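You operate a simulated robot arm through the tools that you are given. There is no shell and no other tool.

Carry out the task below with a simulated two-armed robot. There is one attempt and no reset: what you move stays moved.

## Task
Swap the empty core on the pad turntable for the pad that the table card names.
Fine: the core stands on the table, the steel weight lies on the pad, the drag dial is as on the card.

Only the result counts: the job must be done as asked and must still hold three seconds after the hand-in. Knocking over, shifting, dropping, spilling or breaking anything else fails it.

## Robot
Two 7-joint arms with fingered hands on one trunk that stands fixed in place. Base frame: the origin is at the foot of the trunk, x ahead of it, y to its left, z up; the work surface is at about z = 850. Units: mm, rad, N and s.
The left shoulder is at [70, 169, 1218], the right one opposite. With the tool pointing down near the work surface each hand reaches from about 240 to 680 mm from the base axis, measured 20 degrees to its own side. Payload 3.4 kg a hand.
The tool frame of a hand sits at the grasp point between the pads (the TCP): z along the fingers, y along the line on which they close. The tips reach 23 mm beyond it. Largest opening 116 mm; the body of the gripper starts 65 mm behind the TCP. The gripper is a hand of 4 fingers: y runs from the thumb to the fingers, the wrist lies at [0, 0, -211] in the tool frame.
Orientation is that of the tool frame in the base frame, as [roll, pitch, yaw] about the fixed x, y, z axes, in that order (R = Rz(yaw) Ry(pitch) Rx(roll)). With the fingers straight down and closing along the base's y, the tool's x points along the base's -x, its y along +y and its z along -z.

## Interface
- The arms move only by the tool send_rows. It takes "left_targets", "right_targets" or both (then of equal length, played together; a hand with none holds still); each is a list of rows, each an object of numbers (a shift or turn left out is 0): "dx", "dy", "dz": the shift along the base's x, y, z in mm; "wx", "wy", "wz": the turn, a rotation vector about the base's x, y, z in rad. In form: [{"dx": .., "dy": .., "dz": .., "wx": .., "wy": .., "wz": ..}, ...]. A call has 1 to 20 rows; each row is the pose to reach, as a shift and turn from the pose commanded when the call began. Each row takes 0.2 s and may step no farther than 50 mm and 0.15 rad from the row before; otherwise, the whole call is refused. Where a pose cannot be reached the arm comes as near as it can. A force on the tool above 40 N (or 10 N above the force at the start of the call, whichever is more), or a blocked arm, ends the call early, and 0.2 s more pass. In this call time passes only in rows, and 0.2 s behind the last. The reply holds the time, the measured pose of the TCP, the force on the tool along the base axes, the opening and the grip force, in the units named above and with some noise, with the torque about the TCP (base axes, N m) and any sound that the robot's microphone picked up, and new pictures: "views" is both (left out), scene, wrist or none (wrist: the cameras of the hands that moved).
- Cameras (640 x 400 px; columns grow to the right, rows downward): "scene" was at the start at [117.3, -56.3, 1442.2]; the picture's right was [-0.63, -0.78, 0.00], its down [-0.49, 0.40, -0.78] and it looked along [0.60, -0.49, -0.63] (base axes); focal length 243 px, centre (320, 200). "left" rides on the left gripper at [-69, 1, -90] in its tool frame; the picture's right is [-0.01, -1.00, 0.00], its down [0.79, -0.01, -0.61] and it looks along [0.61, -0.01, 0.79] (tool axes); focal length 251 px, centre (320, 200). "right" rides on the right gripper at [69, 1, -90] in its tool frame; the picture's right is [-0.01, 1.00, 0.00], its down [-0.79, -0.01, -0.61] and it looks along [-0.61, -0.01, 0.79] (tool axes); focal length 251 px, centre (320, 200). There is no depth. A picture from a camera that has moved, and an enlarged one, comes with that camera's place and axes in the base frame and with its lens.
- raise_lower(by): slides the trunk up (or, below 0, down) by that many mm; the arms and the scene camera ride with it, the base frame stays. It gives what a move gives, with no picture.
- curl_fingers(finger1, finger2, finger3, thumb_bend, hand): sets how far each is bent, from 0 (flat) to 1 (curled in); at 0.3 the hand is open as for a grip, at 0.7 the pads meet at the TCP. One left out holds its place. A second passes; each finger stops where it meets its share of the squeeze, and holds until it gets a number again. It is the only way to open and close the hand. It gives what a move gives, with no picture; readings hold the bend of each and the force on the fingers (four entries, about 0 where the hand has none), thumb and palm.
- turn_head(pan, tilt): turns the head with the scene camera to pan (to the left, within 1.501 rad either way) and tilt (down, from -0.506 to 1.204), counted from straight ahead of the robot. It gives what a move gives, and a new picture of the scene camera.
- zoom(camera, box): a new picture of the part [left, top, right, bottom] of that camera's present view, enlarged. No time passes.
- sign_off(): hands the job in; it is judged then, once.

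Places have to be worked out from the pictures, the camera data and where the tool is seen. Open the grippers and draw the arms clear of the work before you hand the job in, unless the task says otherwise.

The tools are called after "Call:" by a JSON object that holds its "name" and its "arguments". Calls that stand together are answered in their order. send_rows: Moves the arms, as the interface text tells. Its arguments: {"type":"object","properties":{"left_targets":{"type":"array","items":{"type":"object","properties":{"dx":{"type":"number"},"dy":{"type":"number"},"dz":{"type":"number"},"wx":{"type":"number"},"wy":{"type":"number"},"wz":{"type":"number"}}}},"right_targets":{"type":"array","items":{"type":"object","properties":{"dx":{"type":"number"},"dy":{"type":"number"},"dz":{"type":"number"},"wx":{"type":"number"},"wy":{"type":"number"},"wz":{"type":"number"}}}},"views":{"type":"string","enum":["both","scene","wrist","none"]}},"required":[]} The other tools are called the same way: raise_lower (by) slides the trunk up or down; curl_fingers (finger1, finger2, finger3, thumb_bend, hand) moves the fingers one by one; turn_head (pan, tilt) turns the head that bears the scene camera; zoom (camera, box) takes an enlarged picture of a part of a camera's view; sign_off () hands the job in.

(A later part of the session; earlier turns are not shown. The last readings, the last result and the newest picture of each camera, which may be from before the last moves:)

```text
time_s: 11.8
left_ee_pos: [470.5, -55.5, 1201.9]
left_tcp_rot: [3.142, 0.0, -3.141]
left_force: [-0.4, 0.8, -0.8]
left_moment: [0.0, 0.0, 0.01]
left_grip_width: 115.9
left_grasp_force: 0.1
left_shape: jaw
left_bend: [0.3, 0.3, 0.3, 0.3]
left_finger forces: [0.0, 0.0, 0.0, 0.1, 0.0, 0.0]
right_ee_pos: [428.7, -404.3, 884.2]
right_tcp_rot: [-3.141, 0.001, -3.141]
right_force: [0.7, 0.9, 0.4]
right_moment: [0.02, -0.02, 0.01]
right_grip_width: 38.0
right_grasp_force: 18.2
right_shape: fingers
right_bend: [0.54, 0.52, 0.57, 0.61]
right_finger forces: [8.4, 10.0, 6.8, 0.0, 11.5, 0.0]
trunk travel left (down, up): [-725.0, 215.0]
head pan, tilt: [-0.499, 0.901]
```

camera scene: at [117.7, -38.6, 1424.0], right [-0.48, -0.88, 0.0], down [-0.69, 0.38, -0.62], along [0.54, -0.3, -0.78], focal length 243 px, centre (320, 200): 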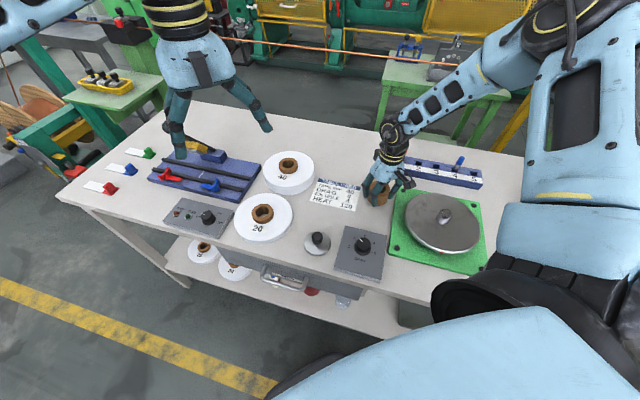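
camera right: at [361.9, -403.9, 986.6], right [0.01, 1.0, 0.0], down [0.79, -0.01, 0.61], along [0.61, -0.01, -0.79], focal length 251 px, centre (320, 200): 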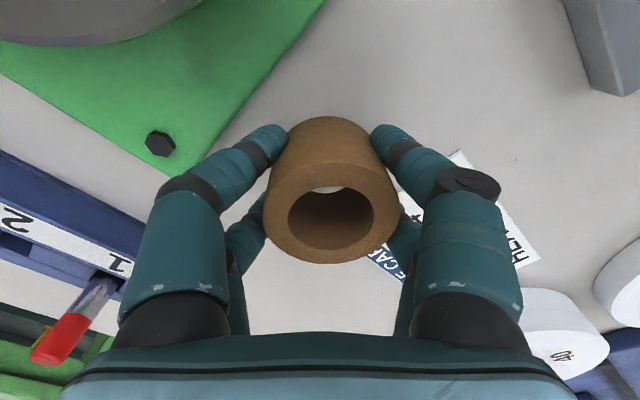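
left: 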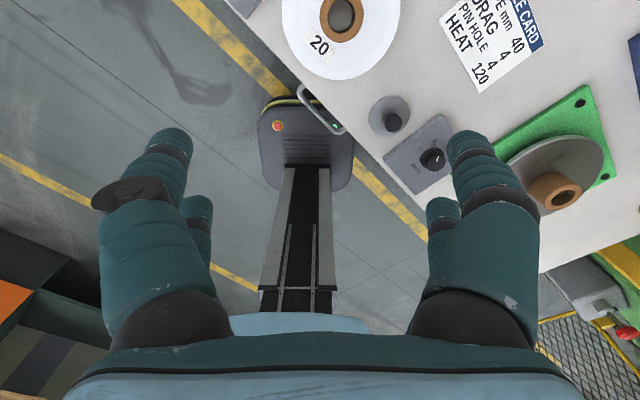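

Still no contact at 884. I go on in 1 mm steps.

Call:
{"name": "send_rows", "arguments": {"right_targets": [{"dz": -1}, {"dz": -2}, {"dz": -3}], "views": "none"}}

Call:
{"name": "zoom", "arguments": {"camera": "scene", "box": [340, 165, 420, 225]}}

```text
time_s: 12.6
left_ee_pos: [470.4, -52.3, 1203.2]
left_tcp_rot: [-3.14, 0.002, -3.139]
left_force: [-0.1, 0.0, 0.2]
left_moment: [0.01, 0.0, -0.01]
left_grip_width: 115.9
left_grasp_force: 0.0
left_shape: jaw
left_bend: [0.3, 0.3, 0.3, 0.3]
left_finger forces: [0.1, 0.1, 0.0, 0.1, 0.1, 0.0]
right_ee_pos: [426.2, -405.0, 882.9]
right_tcp_rot: [-3.139, 0.003, 3.142]
right_force: [2.0, -2.3, 16.4]
right_moment: [0.35, -0.16, -0.05]
right_grip_width: 37.3
right_grasp_force: 19.6
right_shape: fingers
right_bend: [0.54, 0.52, 0.57, 0.61]
right_finger forces: [8.4, 10.5, 8.5, 0.2, 12.3, 0.0]
trunk travel left (down, up): [-725.0, 215.0]
head pan, tilt: [-0.499, 0.901]
```

```text
6.67 times, centred on (380, 195) of scene
camera zoom: at [115.2, -36.4, 1424.5], right [-0.48, -0.88, 0.0], down [-0.69, 0.37, -0.62], along [0.55, -0.3, -0.78], focal length 1619 px, centre (-80, 233)
```

zoom: 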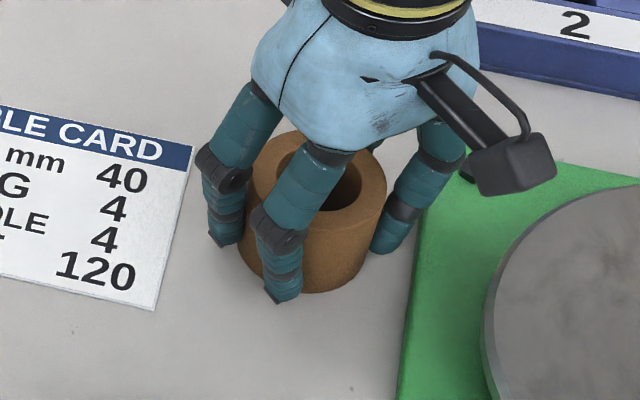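

Contact felt (16 N) at TCP z ≈ 883, so the core is standing on the table. I relieve slightly, then open the fingers a little.

Call:
{"name": "send_rows", "arguments": {"right_targets": [{"dz": 1}], "views": "none"}}

Call:
{"name": "curl_fingers", "arguments": {"hand": "right", "finger1": 0.44, "finger2": 0.44, "finger3": 0.44, "thumb_bend": 0.44}}

Call:
{"name": "zoom", "arguments": {"camera": "scene", "box": [340, 165, 420, 225]}}

Call:
{"name": "zoom", "arguments": {"camera": "right", "box": [80, 60, 560, 360]}}

```text
time_s: 12.9
left_ee_pos: [469.7, -54.0, 1203.9]
left_tcp_rot: [-3.141, -0.001, -3.141]
left_force: [-0.1, 0.3, -0.5]
left_moment: [0.03, 0.0, -0.05]
left_grip_width: 115.7
left_grasp_force: 0.1
left_shape: jaw
left_bend: [0.3, 0.3, 0.3, 0.3]
left_finger forces: [0.1, 0.1, 0.0, 0.1, 0.1, 0.1]
right_ee_pos: [425.5, -404.5, 882.6]
right_tcp_rot: [-3.141, 0.001, 3.14]
right_force: [2.7, -2.2, 14.4]
right_moment: [0.26, -0.15, -0.05]
right_grip_width: 37.6
right_grasp_force: 19.7
right_shape: fingers
right_bend: [0.54, 0.52, 0.57, 0.61]
right_finger forces: [8.0, 10.5, 8.7, 0.0, 11.8, 0.1]
trunk travel left (down, up): [-725.0, 215.0]
head pan, tilt: [-0.499, 0.901]
```

```text
time_s: 13.9
left_ee_pos: [472.1, -53.9, 1202.6]
left_tcp_rot: [-3.139, -0.003, -3.141]
left_force: [0.1, -0.6, 0.4]
left_moment: [0.0, -0.03, 0.0]
left_grip_width: 116.0
left_grasp_force: 0.1
left_shape: jaw
left_bend: [0.3, 0.3, 0.3, 0.3]
left_finger forces: [0.0, 0.1, 0.1, 0.1, 0.1, 0.0]
right_ee_pos: [427.3, -405.2, 880.9]
right_tcp_rot: [-3.141, 0.001, 3.141]
right_force: [5.2, 7.6, -2.3]
right_moment: [0.28, -0.18, 0.05]
right_grip_width: 65.8
right_grasp_force: 4.6
right_shape: fingers
right_bend: [0.44, 0.44, 0.44, 0.5]
right_finger forces: [0.1, 0.1, 0.0, 0.1, 8.9, 0.0]
trunk travel left (down, up): [-725.0, 215.0]
head pan, tilt: [-0.499, 0.901]
```

```text
6.67 times, centred on (380, 195) of scene
camera zoom: at [118.5, -36.6, 1423.9], right [-0.48, -0.88, 0.0], down [-0.69, 0.37, -0.62], along [0.54, -0.3, -0.78], focal length 1619 px, centre (-80, 233)
```

zoom: 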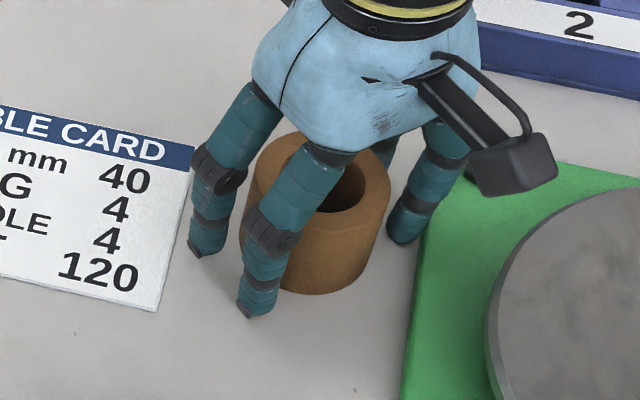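

```text
1.33 times, centred on (320, 210) of right
camera zoom: at [359.6, -404.0, 971.2], right [0.01, 1.0, 0.0], down [0.8, -0.01, 0.61], along [0.61, -0.01, -0.8], focal length 335 px, centre (320, 187)
```

zoom: 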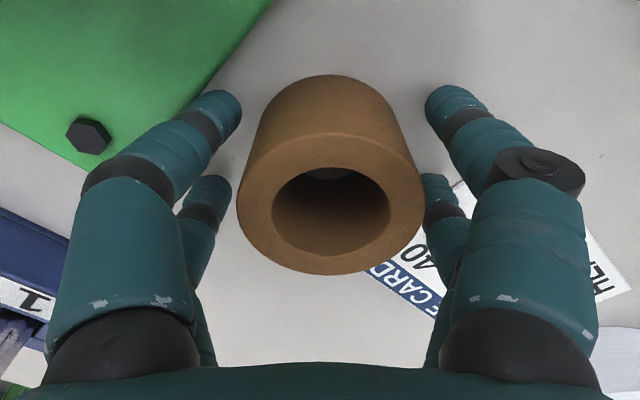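

The thumb is blocked at 0.50 with 9 N: its tip touches the edge of the green plate. I bend the thumb back in a bit so it leaves the plate.

Call:
{"name": "curl_fingers", "arguments": {"hand": "right", "thumb_bend": 0.53}}

Call:
{"name": "zoom", "arguments": {"camera": "right", "box": [80, 60, 560, 360]}}

Call:
{"name": "zoom", "arguments": {"camera": "scene", "box": [380, 170, 510, 280]}}

```text
time_s: 14.9
left_ee_pos: [470.1, -54.6, 1203.6]
left_tcp_rot: [-3.142, 0.0, -3.14]
left_force: [-0.3, 0.3, -0.6]
left_moment: [-0.02, -0.01, 0.02]
left_grip_width: 116.0
left_grasp_force: 0.1
left_shape: jaw
left_bend: [0.3, 0.3, 0.3, 0.3]
left_finger forces: [0.1, 0.1, 0.0, 0.1, 0.0, 0.1]
right_ee_pos: [426.5, -405.7, 881.4]
right_tcp_rot: [-3.141, 0.0, 3.141]
right_force: [-0.2, -0.7, 0.0]
right_moment: [-0.02, 0.02, -0.02]
right_grip_width: 62.0
right_grasp_force: 0.1
right_shape: fingers
right_bend: [0.44, 0.44, 0.44, 0.53]
right_finger forces: [0.1, 0.0, 0.0, 0.0, 0.0, 0.0]
trunk travel left (down, up): [-725.0, 215.0]
head pan, tilt: [-0.499, 0.901]
```

```text
1.33 times, centred on (320, 210) of right
camera zoom: at [358.4, -405.3, 971.1], right [0.01, 1.0, 0.0], down [0.8, -0.01, 0.61], along [0.61, -0.01, -0.8], focal length 335 px, centre (320, 187)
```

zoom: 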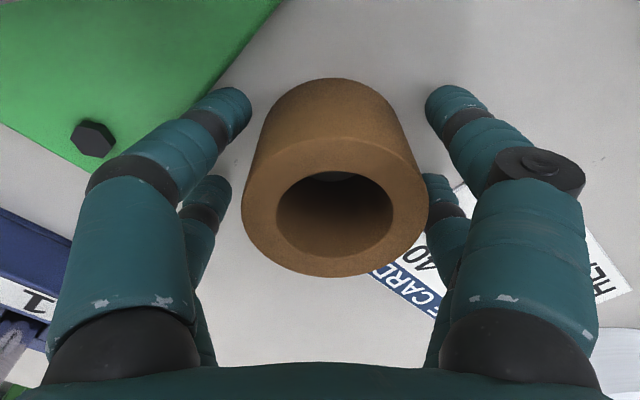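

```text
3.64 times, centred on (445, 225) of scene
camera zoom: at [117.1, -38.2, 1424.0], right [-0.48, -0.88, 0.0], down [-0.69, 0.38, -0.62], along [0.55, -0.3, -0.78], focal length 883 px, centre (-134, 109)
```

zoom: 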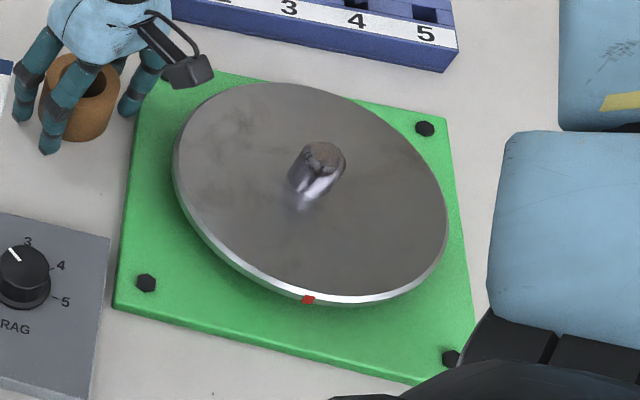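

The plate has not moved and forces are zero. I raise the hand straight up off the core.

Call:
{"name": "send_rows", "arguments": {"right_targets": [{"dz": 12}, {"dz": 45}, {"dz": 90}, {"dz": 135}, {"dz": 160}]}}

Call:
{"name": "zoom", "arguments": {"camera": "scene", "box": [310, 130, 470, 230]}}

```text
time_s: 16.1
left_ee_pos: [470.0, -55.6, 1202.6]
left_tcp_rot: [3.14, 0.0, -3.141]
left_force: [-1.0, 0.5, 0.0]
left_moment: [0.0, -0.04, 0.01]
left_grip_width: 115.8
left_grasp_force: 0.1
left_shape: jaw
left_bend: [0.3, 0.3, 0.3, 0.3]
left_finger forces: [0.0, 0.0, 0.1, 0.0, 0.1, 0.0]
right_ee_pos: [426.6, -404.8, 1043.9]
right_tcp_rot: [-3.141, 0.0, 3.141]
right_force: [0.3, 0.1, -0.1]
right_moment: [0.03, 0.03, 0.0]
right_grip_width: 62.1
right_grasp_force: 0.0
right_shape: fingers
right_bend: [0.44, 0.44, 0.44, 0.53]
right_finger forces: [0.0, 0.1, 0.0, 0.1, 0.0, 0.1]
trunk travel left (down, up): [-725.0, 215.0]
head pan, tilt: [-0.499, 0.901]
camera scene: at [116.7, -38.0, 1424.1], right [-0.48, -0.88, 0.0], down [-0.69, 0.37, -0.62], along [0.55, -0.3, -0.78], focal length 243 px, centre (320, 200)
camera right: at [358.2, -404.9, 1133.1], right [0.01, 1.0, 0.0], down [0.79, -0.01, 0.61], along [0.61, -0.01, -0.79], focal length 251 px, centre (320, 200)
```

scene: 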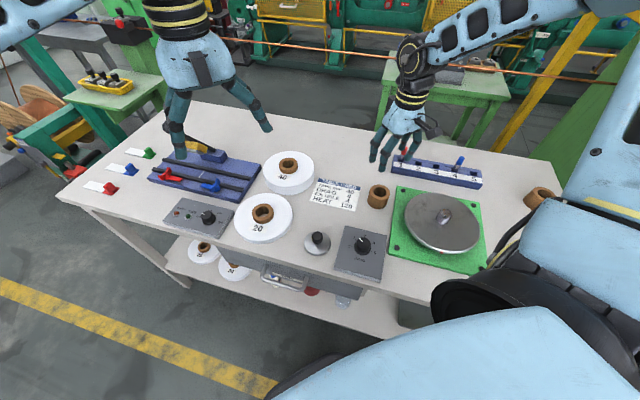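
right: 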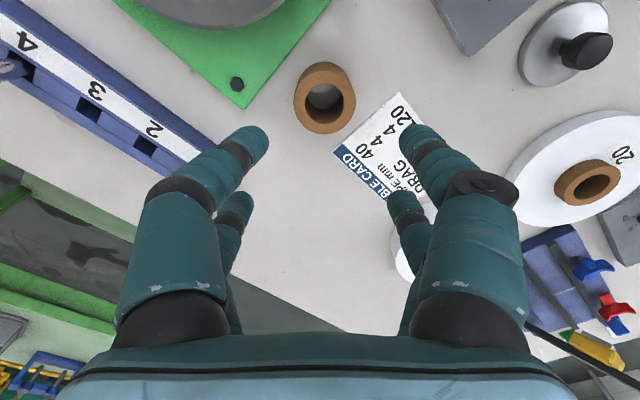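

```text
4.00 times, centred on (390, 180) of scene
camera zoom: at [116.7, -38.0, 1424.1], right [-0.48, -0.88, 0.0], down [-0.69, 0.37, -0.62], along [0.55, -0.3, -0.78], focal length 972 px, centre (40, 280)
```

zoom: 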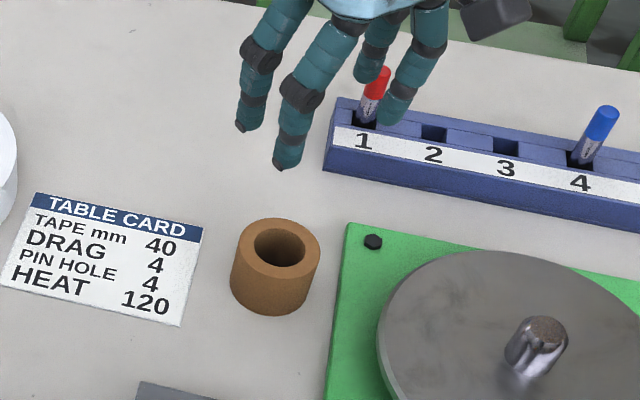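

The core stands upright at about (427, -405). Next I open the right hand, move the left arm aside to keep the space free, and bring the right hand above the 40 pad.

Call:
{"name": "curl_fingers", "arguments": {"hand": "right", "finger1": 0.3, "finger2": 0.3, "finger3": 0.3, "thumb_bend": 0.3}}

Call:
{"name": "send_rows", "arguments": {"left_targets": [{"dy": 40}, {"dy": 80}, {"dy": 120}, {"dy": 160}, {"dy": 200}], "right_targets": [{"dz": 15}, {"dx": 10, "dy": 10, "dz": 40}, {"dx": 40, "dy": 45, "dz": 40}, {"dx": 70, "dy": 80, "dz": 40}, {"dx": 100, "dy": 115, "dz": 40}]}}

```text
time_s: 17.1
left_ee_pos: [470.7, -55.0, 1202.5]
left_tcp_rot: [3.14, -0.001, -3.141]
left_force: [0.1, 0.6, 0.0]
left_moment: [0.02, -0.01, 0.03]
left_grip_width: 116.0
left_grasp_force: 0.1
left_shape: jaw
left_bend: [0.3, 0.3, 0.3, 0.3]
left_finger forces: [0.1, 0.0, 0.0, 0.1, 0.1, 0.0]
right_ee_pos: [426.2, -405.8, 1042.2]
right_tcp_rot: [-3.141, 0.001, -3.142]
right_force: [-0.4, -0.2, -0.7]
right_moment: [-0.02, -0.04, 0.02]
right_grip_width: 116.3
right_grasp_force: 0.1
right_shape: fingers
right_bend: [0.3, 0.3, 0.3, 0.3]
right_finger forces: [0.0, 0.1, 0.0, 0.0, 0.1, 0.0]
trunk travel left (down, up): [-725.0, 215.0]
head pan, tilt: [-0.499, 0.901]
```

```text
time_s: 18.4
left_ee_pos: [469.3, 147.5, 1203.4]
left_tcp_rot: [-3.139, -0.003, -3.139]
left_force: [-0.2, 0.1, -0.7]
left_moment: [-0.02, 0.02, 0.01]
left_grip_width: 115.7
left_grasp_force: 0.0
left_shape: jaw
left_bend: [0.3, 0.3, 0.3, 0.3]
left_finger forces: [0.0, 0.0, 0.1, 0.0, 0.0, 0.1]
right_ee_pos: [527.4, -287.4, 1082.1]
right_tcp_rot: [-3.14, -0.001, -3.142]
right_force: [0.7, 0.6, -0.4]
right_moment: [0.0, 0.02, 0.02]
right_grip_width: 116.9
right_grasp_force: 0.2
right_shape: fingers
right_bend: [0.3, 0.3, 0.3, 0.3]
right_finger forces: [0.0, 0.0, 0.0, 0.0, 0.0, 0.0]
trunk travel left (down, up): [-725.0, 215.0]
head pan, tilt: [-0.499, 0.901]
camera scene: at [118.1, -35.0, 1424.1], right [-0.48, -0.88, 0.0], down [-0.69, 0.37, -0.62], along [0.54, -0.3, -0.78], focal length 243 px, centre (320, 200)
camera right: at [460.5, -287.3, 1171.2], right [0.01, 1.0, 0.0], down [0.8, -0.01, 0.61], along [0.61, -0.01, -0.8], focal length 251 px, centre (320, 200)
camera left: at [538.3, 148.0, 1292.6], right [0.01, -1.0, 0.0], down [-0.79, -0.01, 0.61], along [-0.61, -0.01, -0.79], focal length 251 px, centre (320, 200)
```

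scene: 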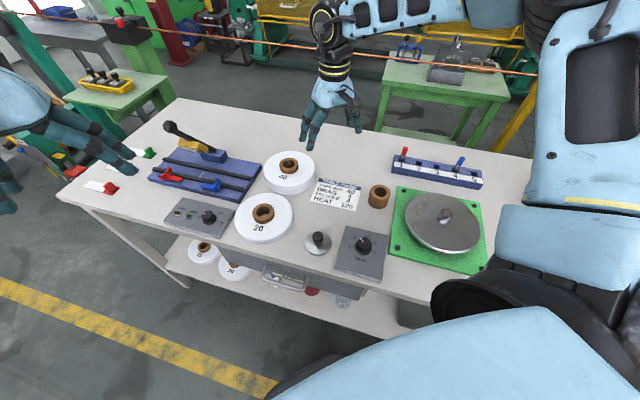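
right: 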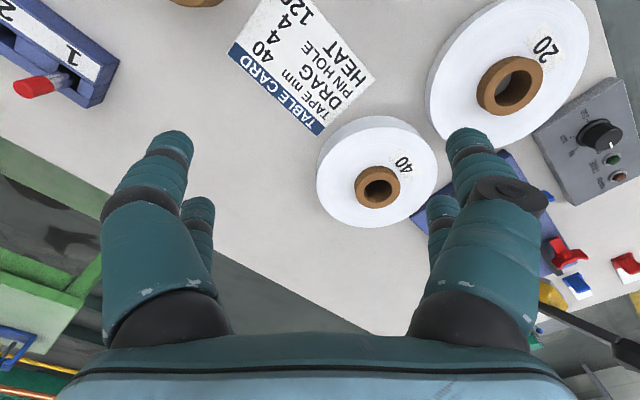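
left: 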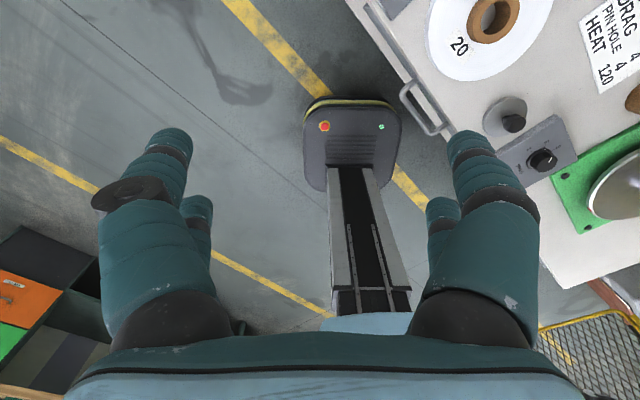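

The 40 pad is in the wrist view. I zoom to measure it.

Call:
{"name": "zoom", "arguments": {"camera": "right", "box": [300, 100, 460, 240]}}

Call:
{"name": "zoom", "arguments": {"camera": "scene", "box": [220, 130, 380, 230]}}

```text
2.86 times, centred on (380, 170) of right
camera zoom: at [460.5, -287.3, 1171.2], right [0.01, 1.0, 0.0], down [0.8, -0.01, 0.61], along [0.61, -0.01, -0.8], focal length 718 px, centre (149, 286)
```

zoom: 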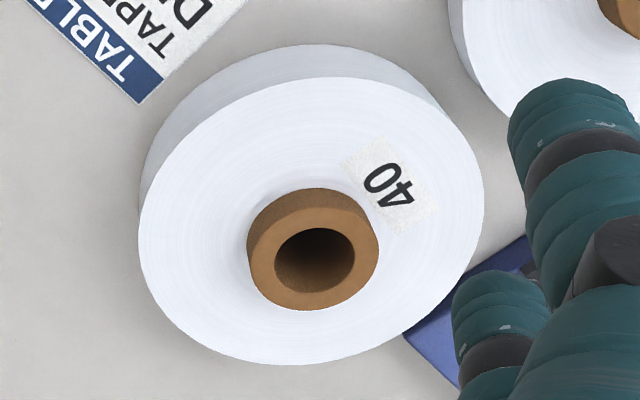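

```text
4.00 times, centred on (300, 180) of scene
camera zoom: at [118.1, -35.0, 1424.1], right [-0.48, -0.88, 0.0], down [-0.69, 0.37, -0.62], along [0.54, -0.3, -0.78], focal length 972 px, centre (400, 280)
```

zoom: 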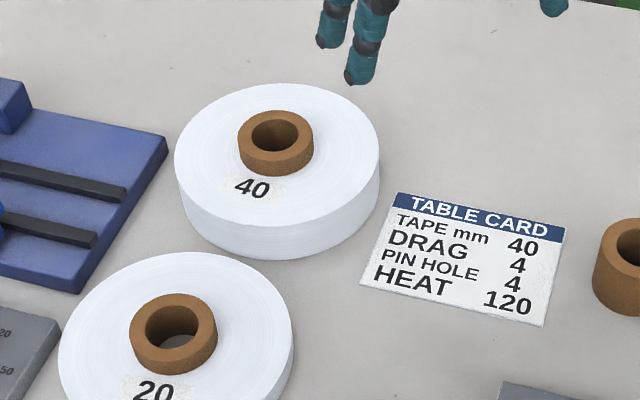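

The 40 pad's core centre is around (648, -216), top about z 905–912. I move above it at z 1000 and check reach and centring.

Call:
{"name": "send_rows", "arguments": {"right_targets": [{"dx": 30, "dy": 18, "dz": -10}, {"dx": 60, "dy": 37, "dz": -30}, {"dx": 90, "dy": 55, "dz": -55}, {"dx": 119, "dy": 72, "dz": -80}]}}

Call:
{"name": "zoom", "arguments": {"camera": "right", "box": [200, 80, 440, 230]}}

Call:
{"name": "zoom", "arguments": {"camera": "scene", "box": [220, 110, 380, 210]}}

```text
time_s: 19.4
left_ee_pos: [469.6, 145.4, 1202.4]
left_tcp_rot: [-3.14, -0.003, -3.14]
left_force: [0.4, -0.3, -0.7]
left_moment: [0.02, 0.0, -0.02]
left_grip_width: 115.9
left_grasp_force: 0.1
left_shape: jaw
left_bend: [0.3, 0.3, 0.3, 0.3]
left_finger forces: [0.0, 0.0, 0.0, 0.0, 0.1, 0.0]
right_ee_pos: [574.2, -247.6, 1026.6]
right_tcp_rot: [-3.141, 0.001, -3.141]
right_force: [-0.8, -0.3, 0.1]
right_moment: [0.0, 0.04, 0.0]
right_grip_width: 117.0
right_grasp_force: 0.0
right_shape: fingers
right_bend: [0.3, 0.3, 0.3, 0.3]
right_finger forces: [0.0, 0.0, 0.1, 0.0, 0.0, 0.0]
right hand out of reach, approached as far as the arm can: row 2, 3, 4
trunk travel left (down, up): [-725.0, 215.0]
head pan, tilt: [-0.499, 0.901]
camera scene: at [117.5, -37.8, 1424.0], right [-0.48, -0.88, 0.0], down [-0.69, 0.37, -0.62], along [0.54, -0.3, -0.78], focal length 243 px, centre (320, 200)
camera right: at [505.3, -248.5, 1115.8], right [0.01, 1.0, 0.0], down [0.79, -0.01, 0.61], along [0.61, -0.01, -0.79], focal length 251 px, centre (320, 200)
```

scene: 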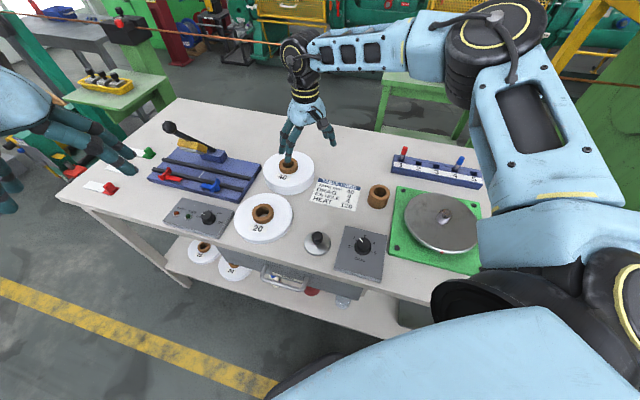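
right: 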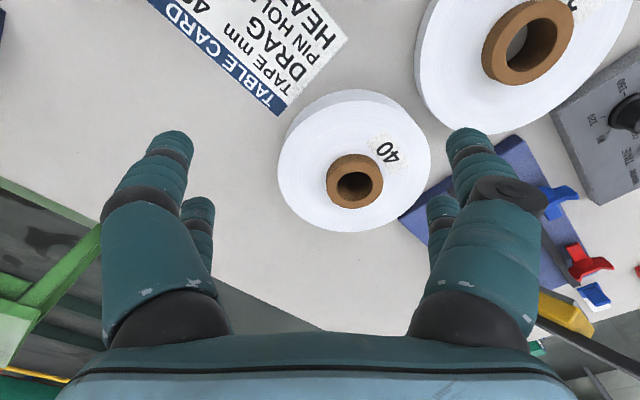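

```text
2.67 times, centred on (320, 155) of right
camera zoom: at [505.3, -248.5, 1115.8], right [0.01, 1.0, 0.0], down [0.79, -0.01, 0.61], along [0.61, -0.01, -0.79], focal length 670 px, centre (320, 320)
```

zoom: 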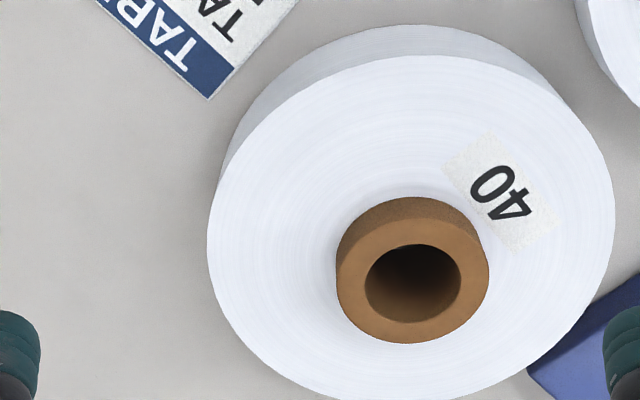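

```text
4.00 times, centred on (300, 160) of scene
camera zoom: at [117.5, -37.8, 1424.0], right [-0.48, -0.88, 0.0], down [-0.69, 0.37, -0.62], along [0.54, -0.3, -0.78], focal length 972 px, centre (400, 360)
```

zoom: 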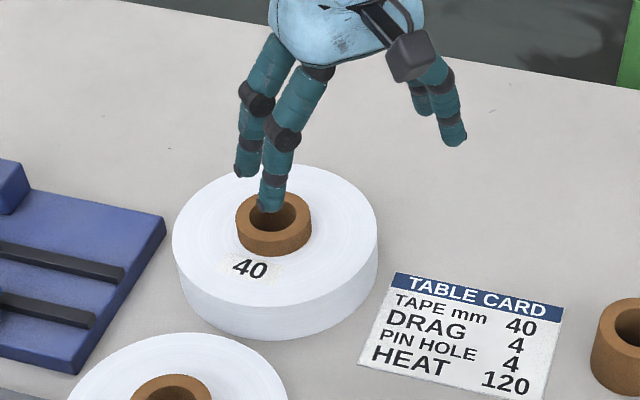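

The arm stopped at (574, -248): out of reach at this height. I back up 25 mm in x to learn which pose counts as commanded.

Call:
{"name": "send_rows", "arguments": {"right_targets": [{"dx": -25}], "views": "none"}}

```text
time_s: 19.8
left_ee_pos: [467.5, 144.4, 1204.2]
left_tcp_rot: [3.141, 0.003, -3.14]
left_force: [0.3, -0.6, 0.5]
left_moment: [-0.04, -0.01, 0.02]
left_grip_width: 116.0
left_grasp_force: 0.0
left_shape: jaw
left_bend: [0.3, 0.3, 0.3, 0.3]
left_finger forces: [0.0, 0.0, 0.1, 0.1, 0.0, 0.0]
right_ee_pos: [544.4, -250.6, 1026.3]
right_tcp_rot: [3.141, 0.002, 3.141]
right_force: [-1.0, -0.2, 0.3]
right_moment: [0.0, 0.0, 0.0]
right_grip_width: 116.7
right_grasp_force: 0.0
right_shape: fingers
right_bend: [0.3, 0.3, 0.3, 0.3]
right_finger forces: [0.0, 0.0, 0.0, 0.0, 0.1, 0.0]
trunk travel left (down, up): [-725.0, 215.0]
head pan, tilt: [-0.499, 0.901]
```

The commanded pose follows what was reached. I go lower (more reach there) and then outwards in small steps.

Call:
{"name": "send_rows", "arguments": {"right_targets": [{"dz": -40}, {"dz": -60}, {"dx": 20, "dy": 7, "dz": -60}, {"dx": 40, "dy": 14, "dz": -60}], "views": "wrist"}}

```text
time_s: 20.8
left_ee_pos: [470.1, 144.9, 1203.5]
left_tcp_rot: [-3.141, 0.001, -3.141]
left_force: [0.1, -0.2, 0.8]
left_moment: [-0.01, -0.03, 0.01]
left_grip_width: 116.0
left_grasp_force: 0.1
left_shape: jaw
left_bend: [0.3, 0.3, 0.3, 0.3]
left_finger forces: [0.0, 0.0, 0.0, 0.0, 0.0, 0.1]
right_ee_pos: [557.3, -250.3, 974.5]
right_tcp_rot: [3.142, 0.002, -3.141]
right_force: [0.4, 0.2, 0.0]
right_moment: [-0.01, -0.02, -0.04]
right_grip_width: 116.6
right_grasp_force: 0.0
right_shape: fingers
right_bend: [0.3, 0.3, 0.3, 0.3]
right_finger forces: [0.0, 0.0, 0.0, 0.1, 0.0, 0.1]
right hand out of reach, approached as far as the arm can: row 3, 4
trunk travel left (down, up): [-725.0, 215.0]
head pan, tilt: [-0.499, 0.901]
camera right: at [489.1, -250.2, 1064.3], right [0.01, 1.0, 0.0], down [0.79, -0.01, 0.61], along [0.61, 0.0, -0.79], focal length 251 px, centre (320, 200)
```

right: 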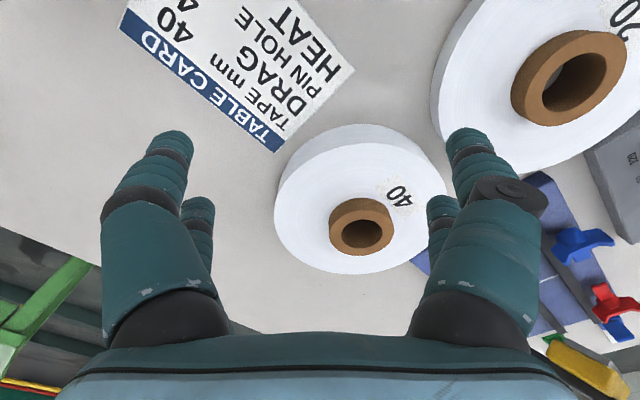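

Reach got worse when lower, so a joint limit is likely involved. I go back up and try turning the hand about the vertical (free for a round core) to gain reach.

Call:
{"name": "send_rows", "arguments": {"right_targets": [{"dx": -20, "dz": 30}, {"dx": -30, "dz": 60, "wz": 0.12}, {"dx": -30, "dz": 60, "wz": 0.26}, {"dx": -30, "dz": 60, "wz": 0.4}, {"dx": 0, "dy": 10, "dz": 60, "wz": 0.4}, {"dx": 30, "dy": 17, "dz": 60, "wz": 0.4}, {"dx": 60, "dy": 24, "dz": 60, "wz": 0.4}], "views": "scene"}}

```text
time_s: 22.4
left_ee_pos: [468.2, 144.5, 1204.1]
left_tcp_rot: [3.14, 0.001, -3.14]
left_force: [-0.8, -0.2, 0.1]
left_moment: [0.02, -0.04, 0.01]
left_grip_width: 116.0
left_grasp_force: 0.1
left_shape: jaw
left_bend: [0.3, 0.3, 0.3, 0.3]
left_finger forces: [0.0, 0.0, 0.1, 0.0, 0.0, 0.1]
right_ee_pos: [571.9, -242.3, 1042.3]
right_tcp_rot: [3.141, 0.002, -2.739]
right_force: [-0.7, -0.4, 0.1]
right_moment: [-0.02, -0.04, -0.04]
right_grip_width: 116.7
right_grasp_force: 0.0
right_shape: fingers
right_bend: [0.3, 0.3, 0.3, 0.3]
right_finger forces: [0.1, 0.1, 0.1, 0.0, 0.0, 0.0]
right hand out of reach, approached as far as the arm can: row 6, 7
trunk travel left (down, up): [-725.0, 215.0]
head pan, tilt: [-0.499, 0.901]
camera scene: at [115.4, -38.1, 1424.2], right [-0.48, -0.88, 0.0], down [-0.69, 0.38, -0.62], along [0.55, -0.3, -0.78], focal length 243 px, centre (320, 200)
```

scene: 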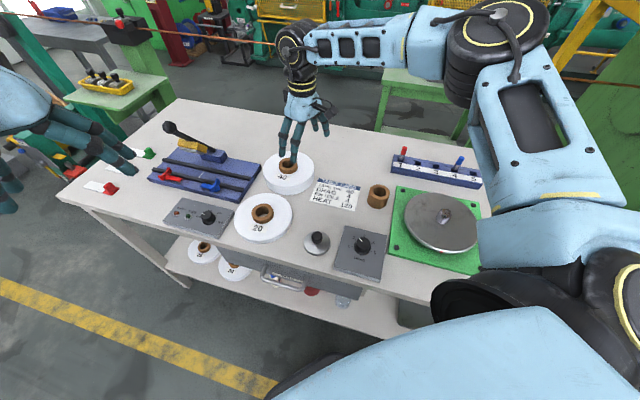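

Turning the hand did not help. I test reach higher up, to see how the limit depends on the height relative to the shoulder.

Call:
{"name": "send_rows", "arguments": {"right_targets": [{"dx": -10, "dz": 40, "wz": -0.13}, {"dx": -10, "dz": 80, "wz": -0.26}, {"dx": -10, "dz": 110, "wz": -0.4}, {"dx": 20, "dy": 8, "dz": 110, "wz": -0.4}, {"dx": 50, "dy": 16, "dz": 110, "wz": -0.4}, {"dx": 76, "dy": 24, "dz": 110, "wz": -0.4}], "views": "scene"}}

```text
time_s: 23.8
left_ee_pos: [470.0, 144.5, 1203.2]
left_tcp_rot: [-3.141, 0.0, -3.141]
left_force: [0.9, -0.2, -0.9]
left_moment: [0.0, -0.02, 0.01]
left_grip_width: 116.0
left_grasp_force: 0.2
left_shape: jaw
left_bend: [0.3, 0.3, 0.3, 0.3]
left_finger forces: [0.0, 0.0, 0.0, 0.1, 0.0, 0.1]
right_ee_pos: [575.4, -246.1, 1137.7]
right_tcp_rot: [-3.141, 0.001, 3.141]
right_force: [-0.5, 0.3, 0.1]
right_moment: [0.03, 0.0, 0.04]
right_grip_width: 116.9
right_grasp_force: 0.0
right_shape: fingers
right_bend: [0.3, 0.3, 0.3, 0.3]
right_finger forces: [0.0, 0.0, 0.1, 0.0, 0.0, 0.0]
right hand out of reach, approached as far as the arm can: row 4, 5, 6
trunk travel left (down, up): [-725.0, 215.0]
head pan, tilt: [-0.499, 0.901]
camera scene: at [117.5, -38.1, 1424.0], right [-0.48, -0.88, 0.0], down [-0.69, 0.38, -0.62], along [0.55, -0.3, -0.78], focal length 243 px, centre (320, 200)
```

scene: 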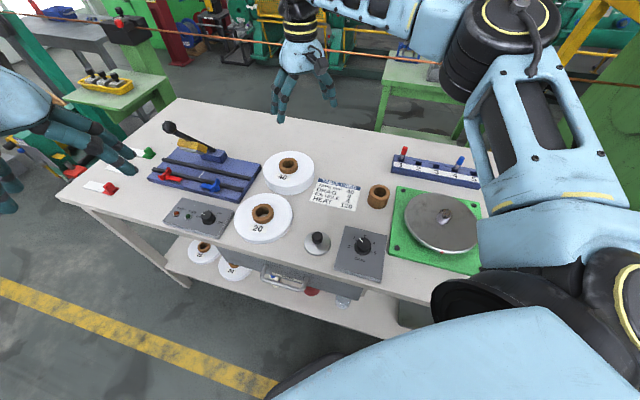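

The limit is a near-constant horizontal distance, whatever the height. I turn the head to look at the right arm's posture.

Call:
{"name": "turn_head", "arguments": {"pan": -1.0, "tilt": 0.45}}

```text
time_s: 24.7
left_ee_pos: [468.3, 143.9, 1203.7]
left_tcp_rot: [3.141, 0.0, -3.141]
left_force: [0.6, -0.4, 0.1]
left_moment: [-0.01, 0.02, -0.01]
left_grip_width: 115.9
left_grasp_force: 0.0
left_shape: jaw
left_bend: [0.3, 0.3, 0.3, 0.3]
left_finger forces: [0.0, 0.1, 0.1, 0.0, 0.0, 0.0]
right_ee_pos: [575.8, -247.7, 1139.2]
right_tcp_rot: [-3.141, 0.001, 3.141]
right_force: [0.1, -0.4, -0.2]
right_moment: [-0.02, -0.02, 0.0]
right_grip_width: 116.9
right_grasp_force: 0.1
right_shape: fingers
right_bend: [0.3, 0.3, 0.3, 0.3]
right_finger forces: [0.0, 0.0, 0.0, 0.0, 0.1, 0.0]
trunk travel left (down, up): [-725.0, 215.0]
head pan, tilt: [-1.0, 0.45]
camera scene: at [100.4, -79.2, 1462.3], right [-0.84, -0.54, 0.0], down [-0.24, 0.37, -0.9], along [0.49, -0.76, -0.44], focal length 243 px, centre (320, 200)
```

scene: 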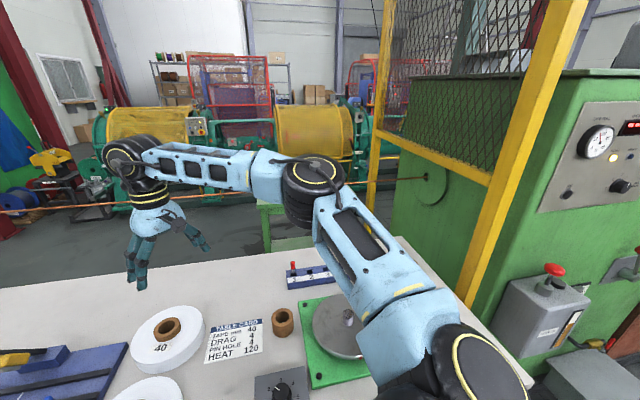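

The elbow is bent sideways and not stretched. I test whether a small forward tilt of the tool (about the closing axis, harmless for a round core) gains reach.

Call:
{"name": "send_rows", "arguments": {"right_targets": [{"wy": -0.1}, {"wy": -0.2}, {"dx": 30, "dy": 10, "wy": -0.2}, {"dx": 60, "dy": 20, "wy": -0.2}, {"dx": 73, "dy": 31, "wy": -0.2}], "views": "none"}}

```text
time_s: 25.9
left_ee_pos: [467.0, 145.1, 1203.5]
left_tcp_rot: [-3.14, 0.002, -3.14]
left_force: [0.0, 0.5, 0.8]
left_moment: [0.0, -0.03, 0.0]
left_grip_width: 115.9
left_grasp_force: 0.0
left_shape: jaw
left_bend: [0.3, 0.3, 0.3, 0.3]
left_finger forces: [0.0, 0.0, 0.0, 0.0, 0.1, 0.0]
right_ee_pos: [613.2, -238.1, 1136.4]
right_tcp_rot: [-3.14, 0.201, 3.14]
right_force: [0.1, -0.4, 0.3]
right_moment: [-0.04, 0.0, 0.01]
right_grip_width: 116.9
right_grasp_force: 0.0
right_shape: fingers
right_bend: [0.3, 0.3, 0.3, 0.3]
right_finger forces: [0.1, 0.0, 0.0, 0.0, 0.0, 0.1]
right hand out of reach, approached as far as the arm can: row 4, 5
trunk travel left (down, up): [-725.0, 215.0]
head pan, tilt: [-1.0, 0.45]
```

Tilting by 0.2 rad gained about 40 mm, so it is the wrist position that is limited. I test the limit in another direction (further left) to find its shape, at safe height.

Call:
{"name": "send_rows", "arguments": {"right_targets": [{"dx": -40, "wy": 0.1}, {"dx": -80, "dy": 20, "wy": 0.2}, {"dx": -110, "dy": 60, "wy": 0.2}, {"dx": -110, "dy": 100, "wy": 0.2}, {"dx": -80, "dy": 120, "wy": 0.2}, {"dx": -45, "dy": 120, "wy": 0.2}, {"dx": -10, "dy": 120, "wy": 0.2}, {"dx": 20, "dy": 120, "wy": 0.2}], "views": "scene"}}

```text
time_s: 27.7
left_ee_pos: [469.8, 143.8, 1203.1]
left_tcp_rot: [3.141, 0.002, -3.14]
left_force: [0.2, 0.4, -0.6]
left_moment: [0.01, -0.01, 0.06]
left_grip_width: 115.8
left_grasp_force: 0.0
left_shape: jaw
left_bend: [0.3, 0.3, 0.3, 0.3]
left_finger forces: [0.0, 0.0, 0.1, 0.1, 0.1, 0.1]
right_ee_pos: [536.9, -177.5, 1125.0]
right_tcp_rot: [3.141, 0.001, -3.141]
right_force: [1.1, 0.2, 0.1]
right_moment: [0.0, 0.02, 0.01]
right_grip_width: 117.0
right_grasp_force: 0.1
right_shape: fingers
right_bend: [0.3, 0.3, 0.3, 0.3]
right_finger forces: [0.0, 0.0, 0.1, 0.1, 0.0, 0.0]
right hand out of reach, approached as far as the arm can: row 4, 5, 6, 7, 8
trunk travel left (down, up): [-725.0, 215.0]
head pan, tilt: [-1.0, 0.45]
camera scene: at [100.3, -79.8, 1462.4], right [-0.84, -0.54, 0.0], down [-0.24, 0.37, -0.9], along [0.49, -0.76, -0.44], focal length 243 px, centre (320, 200)
```

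scene: 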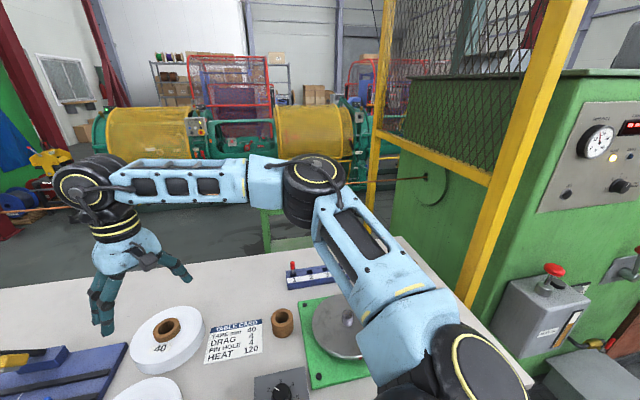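

The elbow stays at one spot and only the forearm swings, so a shoulder joint sits at its limit. I look at the shoulder closely.

Call:
{"name": "turn_head", "arguments": {"pan": -1.2, "tilt": 0.9}}

Call:
{"name": "zoom", "arguments": {"camera": "scene", "box": [160, 0, 640, 400]}}

```text
time_s: 28.6
left_ee_pos: [468.8, 145.0, 1202.5]
left_tcp_rot: [3.14, 0.001, -3.139]
left_force: [0.7, -0.4, 0.5]
left_moment: [0.01, 0.02, 0.02]
left_grip_width: 115.7
left_grasp_force: 0.0
left_shape: jaw
left_bend: [0.3, 0.3, 0.3, 0.3]
left_finger forces: [0.0, 0.1, 0.0, 0.1, 0.0, 0.1]
right_ee_pos: [537.2, -177.2, 1126.3]
right_tcp_rot: [3.14, 0.002, 3.141]
right_force: [0.6, -0.3, 0.1]
right_moment: [0.01, -0.01, -0.01]
right_grip_width: 116.8
right_grasp_force: 0.0
right_shape: fingers
right_bend: [0.3, 0.3, 0.3, 0.3]
right_finger forces: [0.1, 0.0, 0.0, 0.1, 0.0, 0.0]
trunk travel left (down, up): [-725.0, 215.0]
head pan, tilt: [-1.201, 0.901]
camera scene: at [78.2, -72.3, 1424.1], right [-0.93, -0.36, 0.0], down [-0.28, 0.73, -0.62], along [0.23, -0.58, -0.78], focal length 243 px, centre (320, 200)
```

scene: 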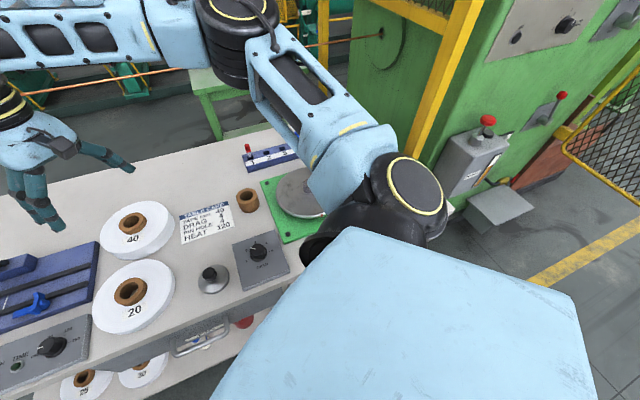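

```text
1.00 times, centred on (400, 200) of scene (not enlarged: the box is as wide or as high as the picture)
camera zoom: at [78.2, -72.3, 1424.1], right [-0.93, -0.36, 0.0], down [-0.28, 0.73, -0.62], along [0.23, -0.58, -0.78], focal length 243 px, centre (240, 200)
```

zoom: 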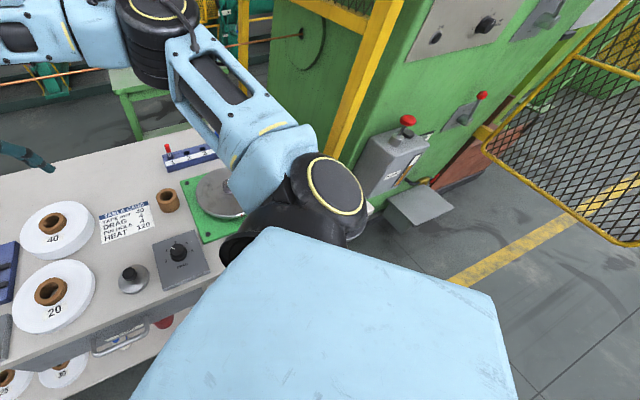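

The shoulder appears stuck while the elbow axis stays vertical. I retreat the hand a bit, raise the trunk, and see how the posture changes when the hand is lower relative to the shoulder.

Call:
{"name": "send_rows", "arguments": {"right_targets": [{"dx": -30, "dy": -40}, {"dx": -60, "dy": -80}, {"dx": -70, "dy": -120}], "views": "none"}}

Call:
{"name": "raise_lower", "arguments": {"by": 150}}

Call:
{"name": "send_rows", "arguments": {"right_targets": [{"dz": -45}, {"dz": -90}, {"dz": -135}, {"dz": -180}, {"dz": -225}], "views": "scene"}}

```text
time_s: 29.4
left_ee_pos: [469.4, 143.7, 1202.3]
left_tcp_rot: [-3.141, 0.0, -3.141]
left_force: [0.0, 0.1, -0.7]
left_moment: [-0.01, 0.03, 0.0]
left_grip_width: 115.9
left_grasp_force: 0.1
left_shape: jaw
left_bend: [0.3, 0.3, 0.3, 0.3]
left_finger forces: [0.1, 0.1, 0.1, 0.1, 0.0, 0.1]
right_ee_pos: [469.1, -298.0, 1126.6]
right_tcp_rot: [3.14, 0.001, -3.141]
right_force: [0.5, 1.0, -0.9]
right_moment: [-0.01, 0.01, 0.02]
right_grip_width: 116.6
right_grasp_force: 0.1
right_shape: fingers
right_bend: [0.3, 0.3, 0.3, 0.3]
right_finger forces: [0.0, 0.0, 0.0, 0.1, 0.0, 0.0]
trunk travel left (down, up): [-725.0, 215.0]
head pan, tilt: [-1.201, 0.901]
```

```text
time_s: 31.1
left_ee_pos: [468.9, 144.4, 1353.0]
left_tcp_rot: [-3.142, 0.0, -3.14]
left_force: [0.1, 1.0, -0.3]
left_moment: [-0.01, 0.01, -0.02]
left_grip_width: 115.5
left_grasp_force: 0.1
left_shape: jaw
left_bend: [0.3, 0.3, 0.3, 0.3]
left_finger forces: [0.0, 0.0, 0.1, 0.0, 0.1, 0.0]
right_ee_pos: [469.4, -297.2, 1276.6]
right_tcp_rot: [3.141, -0.002, -3.141]
right_force: [0.4, -0.6, -1.1]
right_moment: [0.04, 0.02, 0.02]
right_grip_width: 117.0
right_grasp_force: 0.1
right_shape: fingers
right_bend: [0.3, 0.3, 0.3, 0.3]
right_finger forces: [0.1, 0.0, 0.0, 0.1, 0.1, 0.0]
trunk travel left (down, up): [-875.0, 65.0]
head pan, tilt: [-1.201, 0.901]
```

```text
time_s: 32.3
left_ee_pos: [471.4, 143.9, 1351.3]
left_tcp_rot: [3.141, -0.001, -3.139]
left_force: [-0.1, 0.2, -0.1]
left_moment: [-0.02, 0.0, -0.01]
left_grip_width: 116.1
left_grasp_force: 0.1
left_shape: jaw
left_bend: [0.3, 0.3, 0.3, 0.3]
left_finger forces: [0.0, 0.0, 0.0, 0.0, 0.0, 0.0]
right_ee_pos: [474.1, -297.8, 1050.6]
right_tcp_rot: [3.14, -0.002, -3.141]
right_force: [0.9, -0.5, 0.1]
right_moment: [0.0, 0.01, -0.01]
right_grip_width: 116.7
right_grasp_force: 0.1
right_shape: fingers
right_bend: [0.3, 0.3, 0.3, 0.3]
right_finger forces: [0.0, 0.1, 0.0, 0.0, 0.1, 0.1]
trunk travel left (down, up): [-875.0, 65.0]
head pan, tilt: [-1.201, 0.901]
camera scene: at [80.1, -73.3, 1573.9], right [-0.93, -0.36, 0.0], down [-0.28, 0.73, -0.62], along [0.22, -0.58, -0.78], focal length 243 px, centre (320, 200)
```

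scene: 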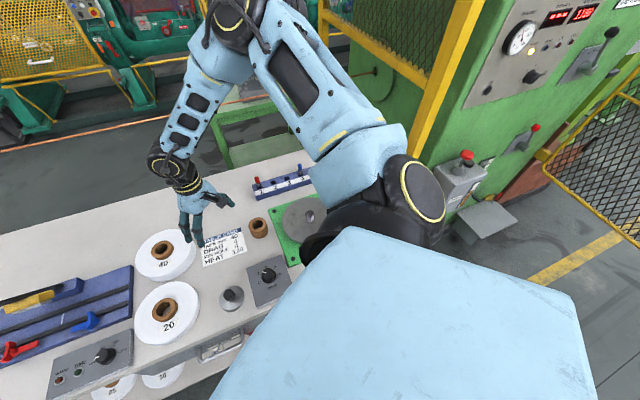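

With the trunk raised the elbow sits high and the forearm slopes down. I extend toward the pad at this relative height to see the new limit.

Call:
{"name": "send_rows", "arguments": {"right_targets": [{"dx": 35, "dy": 16}, {"dx": 70, "dy": 33}, {"dx": 105, "dy": 49}, {"dx": 140, "dy": 66}, {"dx": 175, "dy": 82}], "views": "scene"}}

```text
time_s: 33.5
left_ee_pos: [470.2, 145.8, 1352.3]
left_tcp_rot: [3.141, -0.002, -3.139]
left_force: [0.2, 0.8, -0.6]
left_moment: [0.01, 0.01, -0.03]
left_grip_width: 116.0
left_grasp_force: 0.1
left_shape: jaw
left_bend: [0.3, 0.3, 0.3, 0.3]
left_finger forces: [0.1, 0.1, 0.0, 0.0, 0.1, 0.0]
right_ee_pos: [550.4, -256.3, 1102.2]
right_tcp_rot: [3.141, 0.0, -3.141]
right_force: [-0.3, 0.5, 0.6]
right_moment: [-0.03, 0.02, 0.01]
right_grip_width: 116.8
right_grasp_force: 0.0
right_shape: fingers
right_bend: [0.3, 0.3, 0.3, 0.3]
right_finger forces: [0.0, 0.0, 0.0, 0.0, 0.1, 0.1]
right hand out of reach, approached as far as the arm can: row 2, 3, 4, 5
trunk travel left (down, up): [-875.0, 65.0]
head pan, tilt: [-1.201, 0.901]
camera scene: at [79.3, -72.3, 1574.0], right [-0.93, -0.36, 0.0], down [-0.28, 0.73, -0.62], along [0.22, -0.58, -0.78], focal length 243 px, centre (320, 200)
```

scene: 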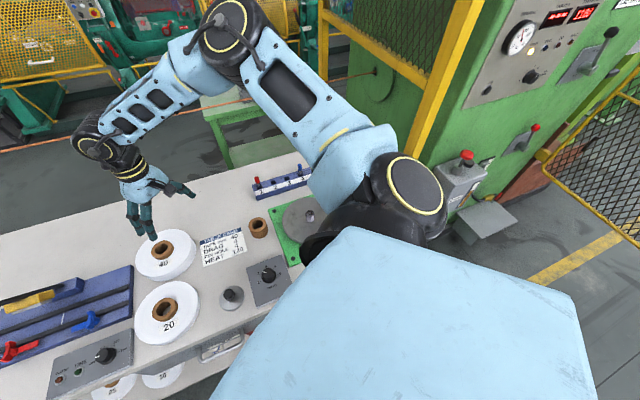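

At this height it stops at (550, -256) with the elbow at the same place again. I test whether the elbow can go lower at all: I bring the hand back and high up.

Call:
{"name": "send_rows", "arguments": {"right_targets": [{"dx": -25, "dz": 40}, {"dx": -50, "dz": 80}, {"dx": -60, "dz": 125}, {"dx": -60, "dz": 170}, {"dx": -60, "dz": 215}, {"dx": -60, "dz": 260}, {"dx": -60, "dz": 300}], "views": "scene"}}

```text
time_s: 35.1
left_ee_pos: [470.5, 145.6, 1353.2]
left_tcp_rot: [-3.141, 0.0, -3.14]
left_force: [1.0, -0.1, -0.4]
left_moment: [0.01, -0.01, -0.02]
left_grip_width: 115.8
left_grasp_force: 0.1
left_shape: jaw
left_bend: [0.3, 0.3, 0.3, 0.3]
left_finger forces: [0.1, 0.0, 0.1, 0.0, 0.0, 0.1]
right_ee_pos: [493.5, -254.4, 1404.8]
right_tcp_rot: [3.141, 0.001, -3.142]
right_force: [-0.2, -0.3, 0.3]
right_moment: [0.02, 0.01, 0.0]
right_grip_width: 116.8
right_grasp_force: 0.2
right_shape: fingers
right_bend: [0.3, 0.3, 0.3, 0.3]
right_finger forces: [0.0, 0.1, 0.0, 0.0, 0.0, 0.0]
trunk travel left (down, up): [-875.0, 65.0]
head pan, tilt: [-1.201, 0.901]
camera scene: at [78.1, -72.2, 1574.0], right [-0.93, -0.36, 0.0], down [-0.28, 0.73, -0.62], along [0.22, -0.58, -0.78], focal length 243 px, centre (320, 200)
```

scene: 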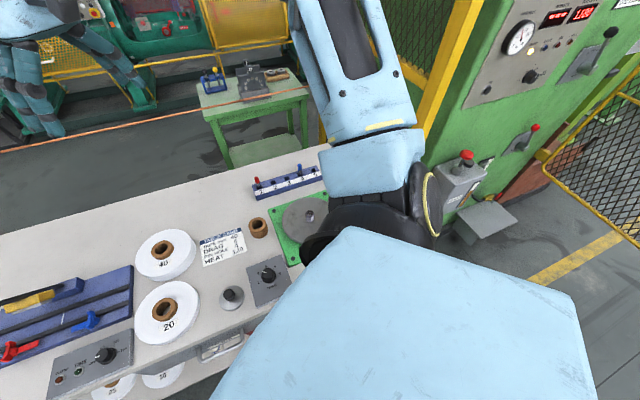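

The upper arm moved up with the hand; the shoulder works on the "elbow-up" side only. I look to the right to see whether there is free room to swing the arm out and bring the elbow down.

Call:
{"name": "turn_head", "arguments": {"pan": -1.5, "tilt": 0.55}}

```text
time_s: 36.0
left_ee_pos: [468.7, 145.8, 1353.1]
left_tcp_rot: [-3.14, -0.001, -3.14]
left_force: [0.9, -0.8, -0.6]
left_moment: [-0.01, -0.01, 0.01]
left_grip_width: 116.1
left_grasp_force: 0.1
left_shape: jaw
left_bend: [0.3, 0.3, 0.3, 0.3]
left_finger forces: [0.0, 0.0, 0.1, 0.0, 0.0, 0.1]
right_ee_pos: [493.9, -253.7, 1404.2]
right_tcp_rot: [3.141, 0.001, 3.142]
right_force: [-0.3, -0.1, 0.1]
right_moment: [-0.03, -0.01, -0.01]
right_grip_width: 116.8
right_grasp_force: 0.0
right_shape: fingers
right_bend: [0.3, 0.3, 0.3, 0.3]
right_finger forces: [0.0, 0.0, 0.0, 0.0, 0.0, 0.0]
trunk travel left (down, up): [-875.0, 65.0]
head pan, tilt: [-1.499, 0.55]
camera scene: at [57.4, -91.6, 1603.3], right [-1.0, -0.07, 0.0], down [-0.04, 0.52, -0.85], along [0.06, -0.85, -0.52], focal length 243 px, centre (320, 200)
```

scene: 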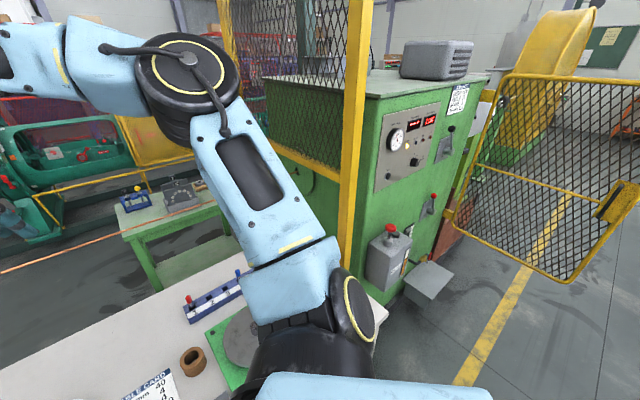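

There is free room over the right end of the table (the control box is some 300 mm beyond its edge). I swing the right hand out to the right at height, toward a stretched sideways arm, so that the shoulder can pass to the elbow-down side.

Call:
{"name": "send_rows", "arguments": {"right_targets": [{"dx": -27, "dy": -34}, {"dx": -54, "dy": -68}, {"dx": -81, "dy": -102}, {"dx": -108, "dy": -136}, {"dx": -135, "dy": -170}, {"dx": -157, "dy": -202, "dz": -10}, {"dx": -184, "dy": -238, "dz": -20}, {"dx": -211, "dy": -274, "dz": -35}, {"dx": -238, "dy": -310, "dz": -50}, {"dx": -265, "dy": -346, "dz": -65}, {"dx": -294, "dy": -386, "dz": -74}], "views": "scene"}}

```text
refused: row 11 steps farther than a row can; nothing moved
```

One step was slightly too long; I send the same path with shorter steps.

Call:
{"name": "send_rows", "arguments": {"right_targets": [{"dx": -27, "dy": -34}, {"dx": -54, "dy": -68}, {"dx": -81, "dy": -102}, {"dx": -108, "dy": -136}, {"dx": -135, "dy": -170}, {"dx": -157, "dy": -202, "dz": -10}, {"dx": -184, "dy": -238, "dz": -20}, {"dx": -211, "dy": -274, "dz": -35}, {"dx": -238, "dy": -310, "dz": -50}, {"dx": -265, "dy": -346, "dz": -65}, {"dx": -290, "dy": -380, "dz": -74}], "views": "scene"}}

```text
time_s: 38.4
left_ee_pos: [468.0, 143.7, 1353.9]
left_tcp_rot: [3.141, 0.0, -3.141]
left_force: [0.6, -0.2, 1.1]
left_moment: [0.01, 0.01, 0.02]
left_grip_width: 115.7
left_grasp_force: 0.0
left_shape: jaw
left_bend: [0.3, 0.3, 0.3, 0.3]
left_finger forces: [0.0, 0.0, 0.1, 0.0, 0.0, 0.0]
right_ee_pos: [198.9, -637.6, 1330.2]
right_tcp_rot: [-3.141, 0.003, -3.14]
right_force: [-0.1, -0.4, 0.3]
right_moment: [0.0, -0.05, 0.01]
right_grip_width: 116.9
right_grasp_force: 0.0
right_shape: fingers
right_bend: [0.3, 0.3, 0.3, 0.3]
right_finger forces: [0.0, 0.0, 0.1, 0.1, 0.0, 0.0]
trunk travel left (down, up): [-875.0, 65.0]
head pan, tilt: [-1.499, 0.55]
camera scene: at [56.1, -93.0, 1603.3], right [-1.0, -0.07, 0.0], down [-0.04, 0.52, -0.85], along [0.06, -0.85, -0.52], focal length 243 px, centre (320, 200)
```

scene: 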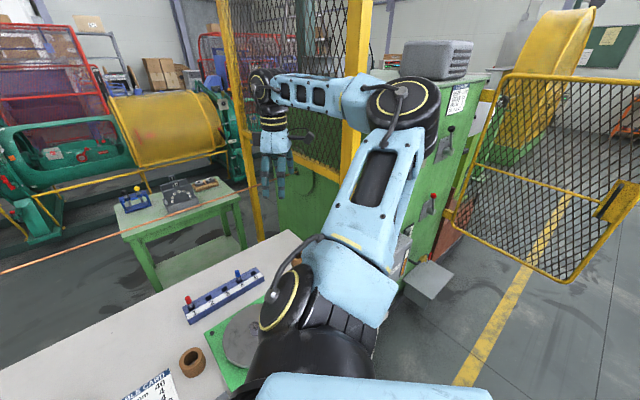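

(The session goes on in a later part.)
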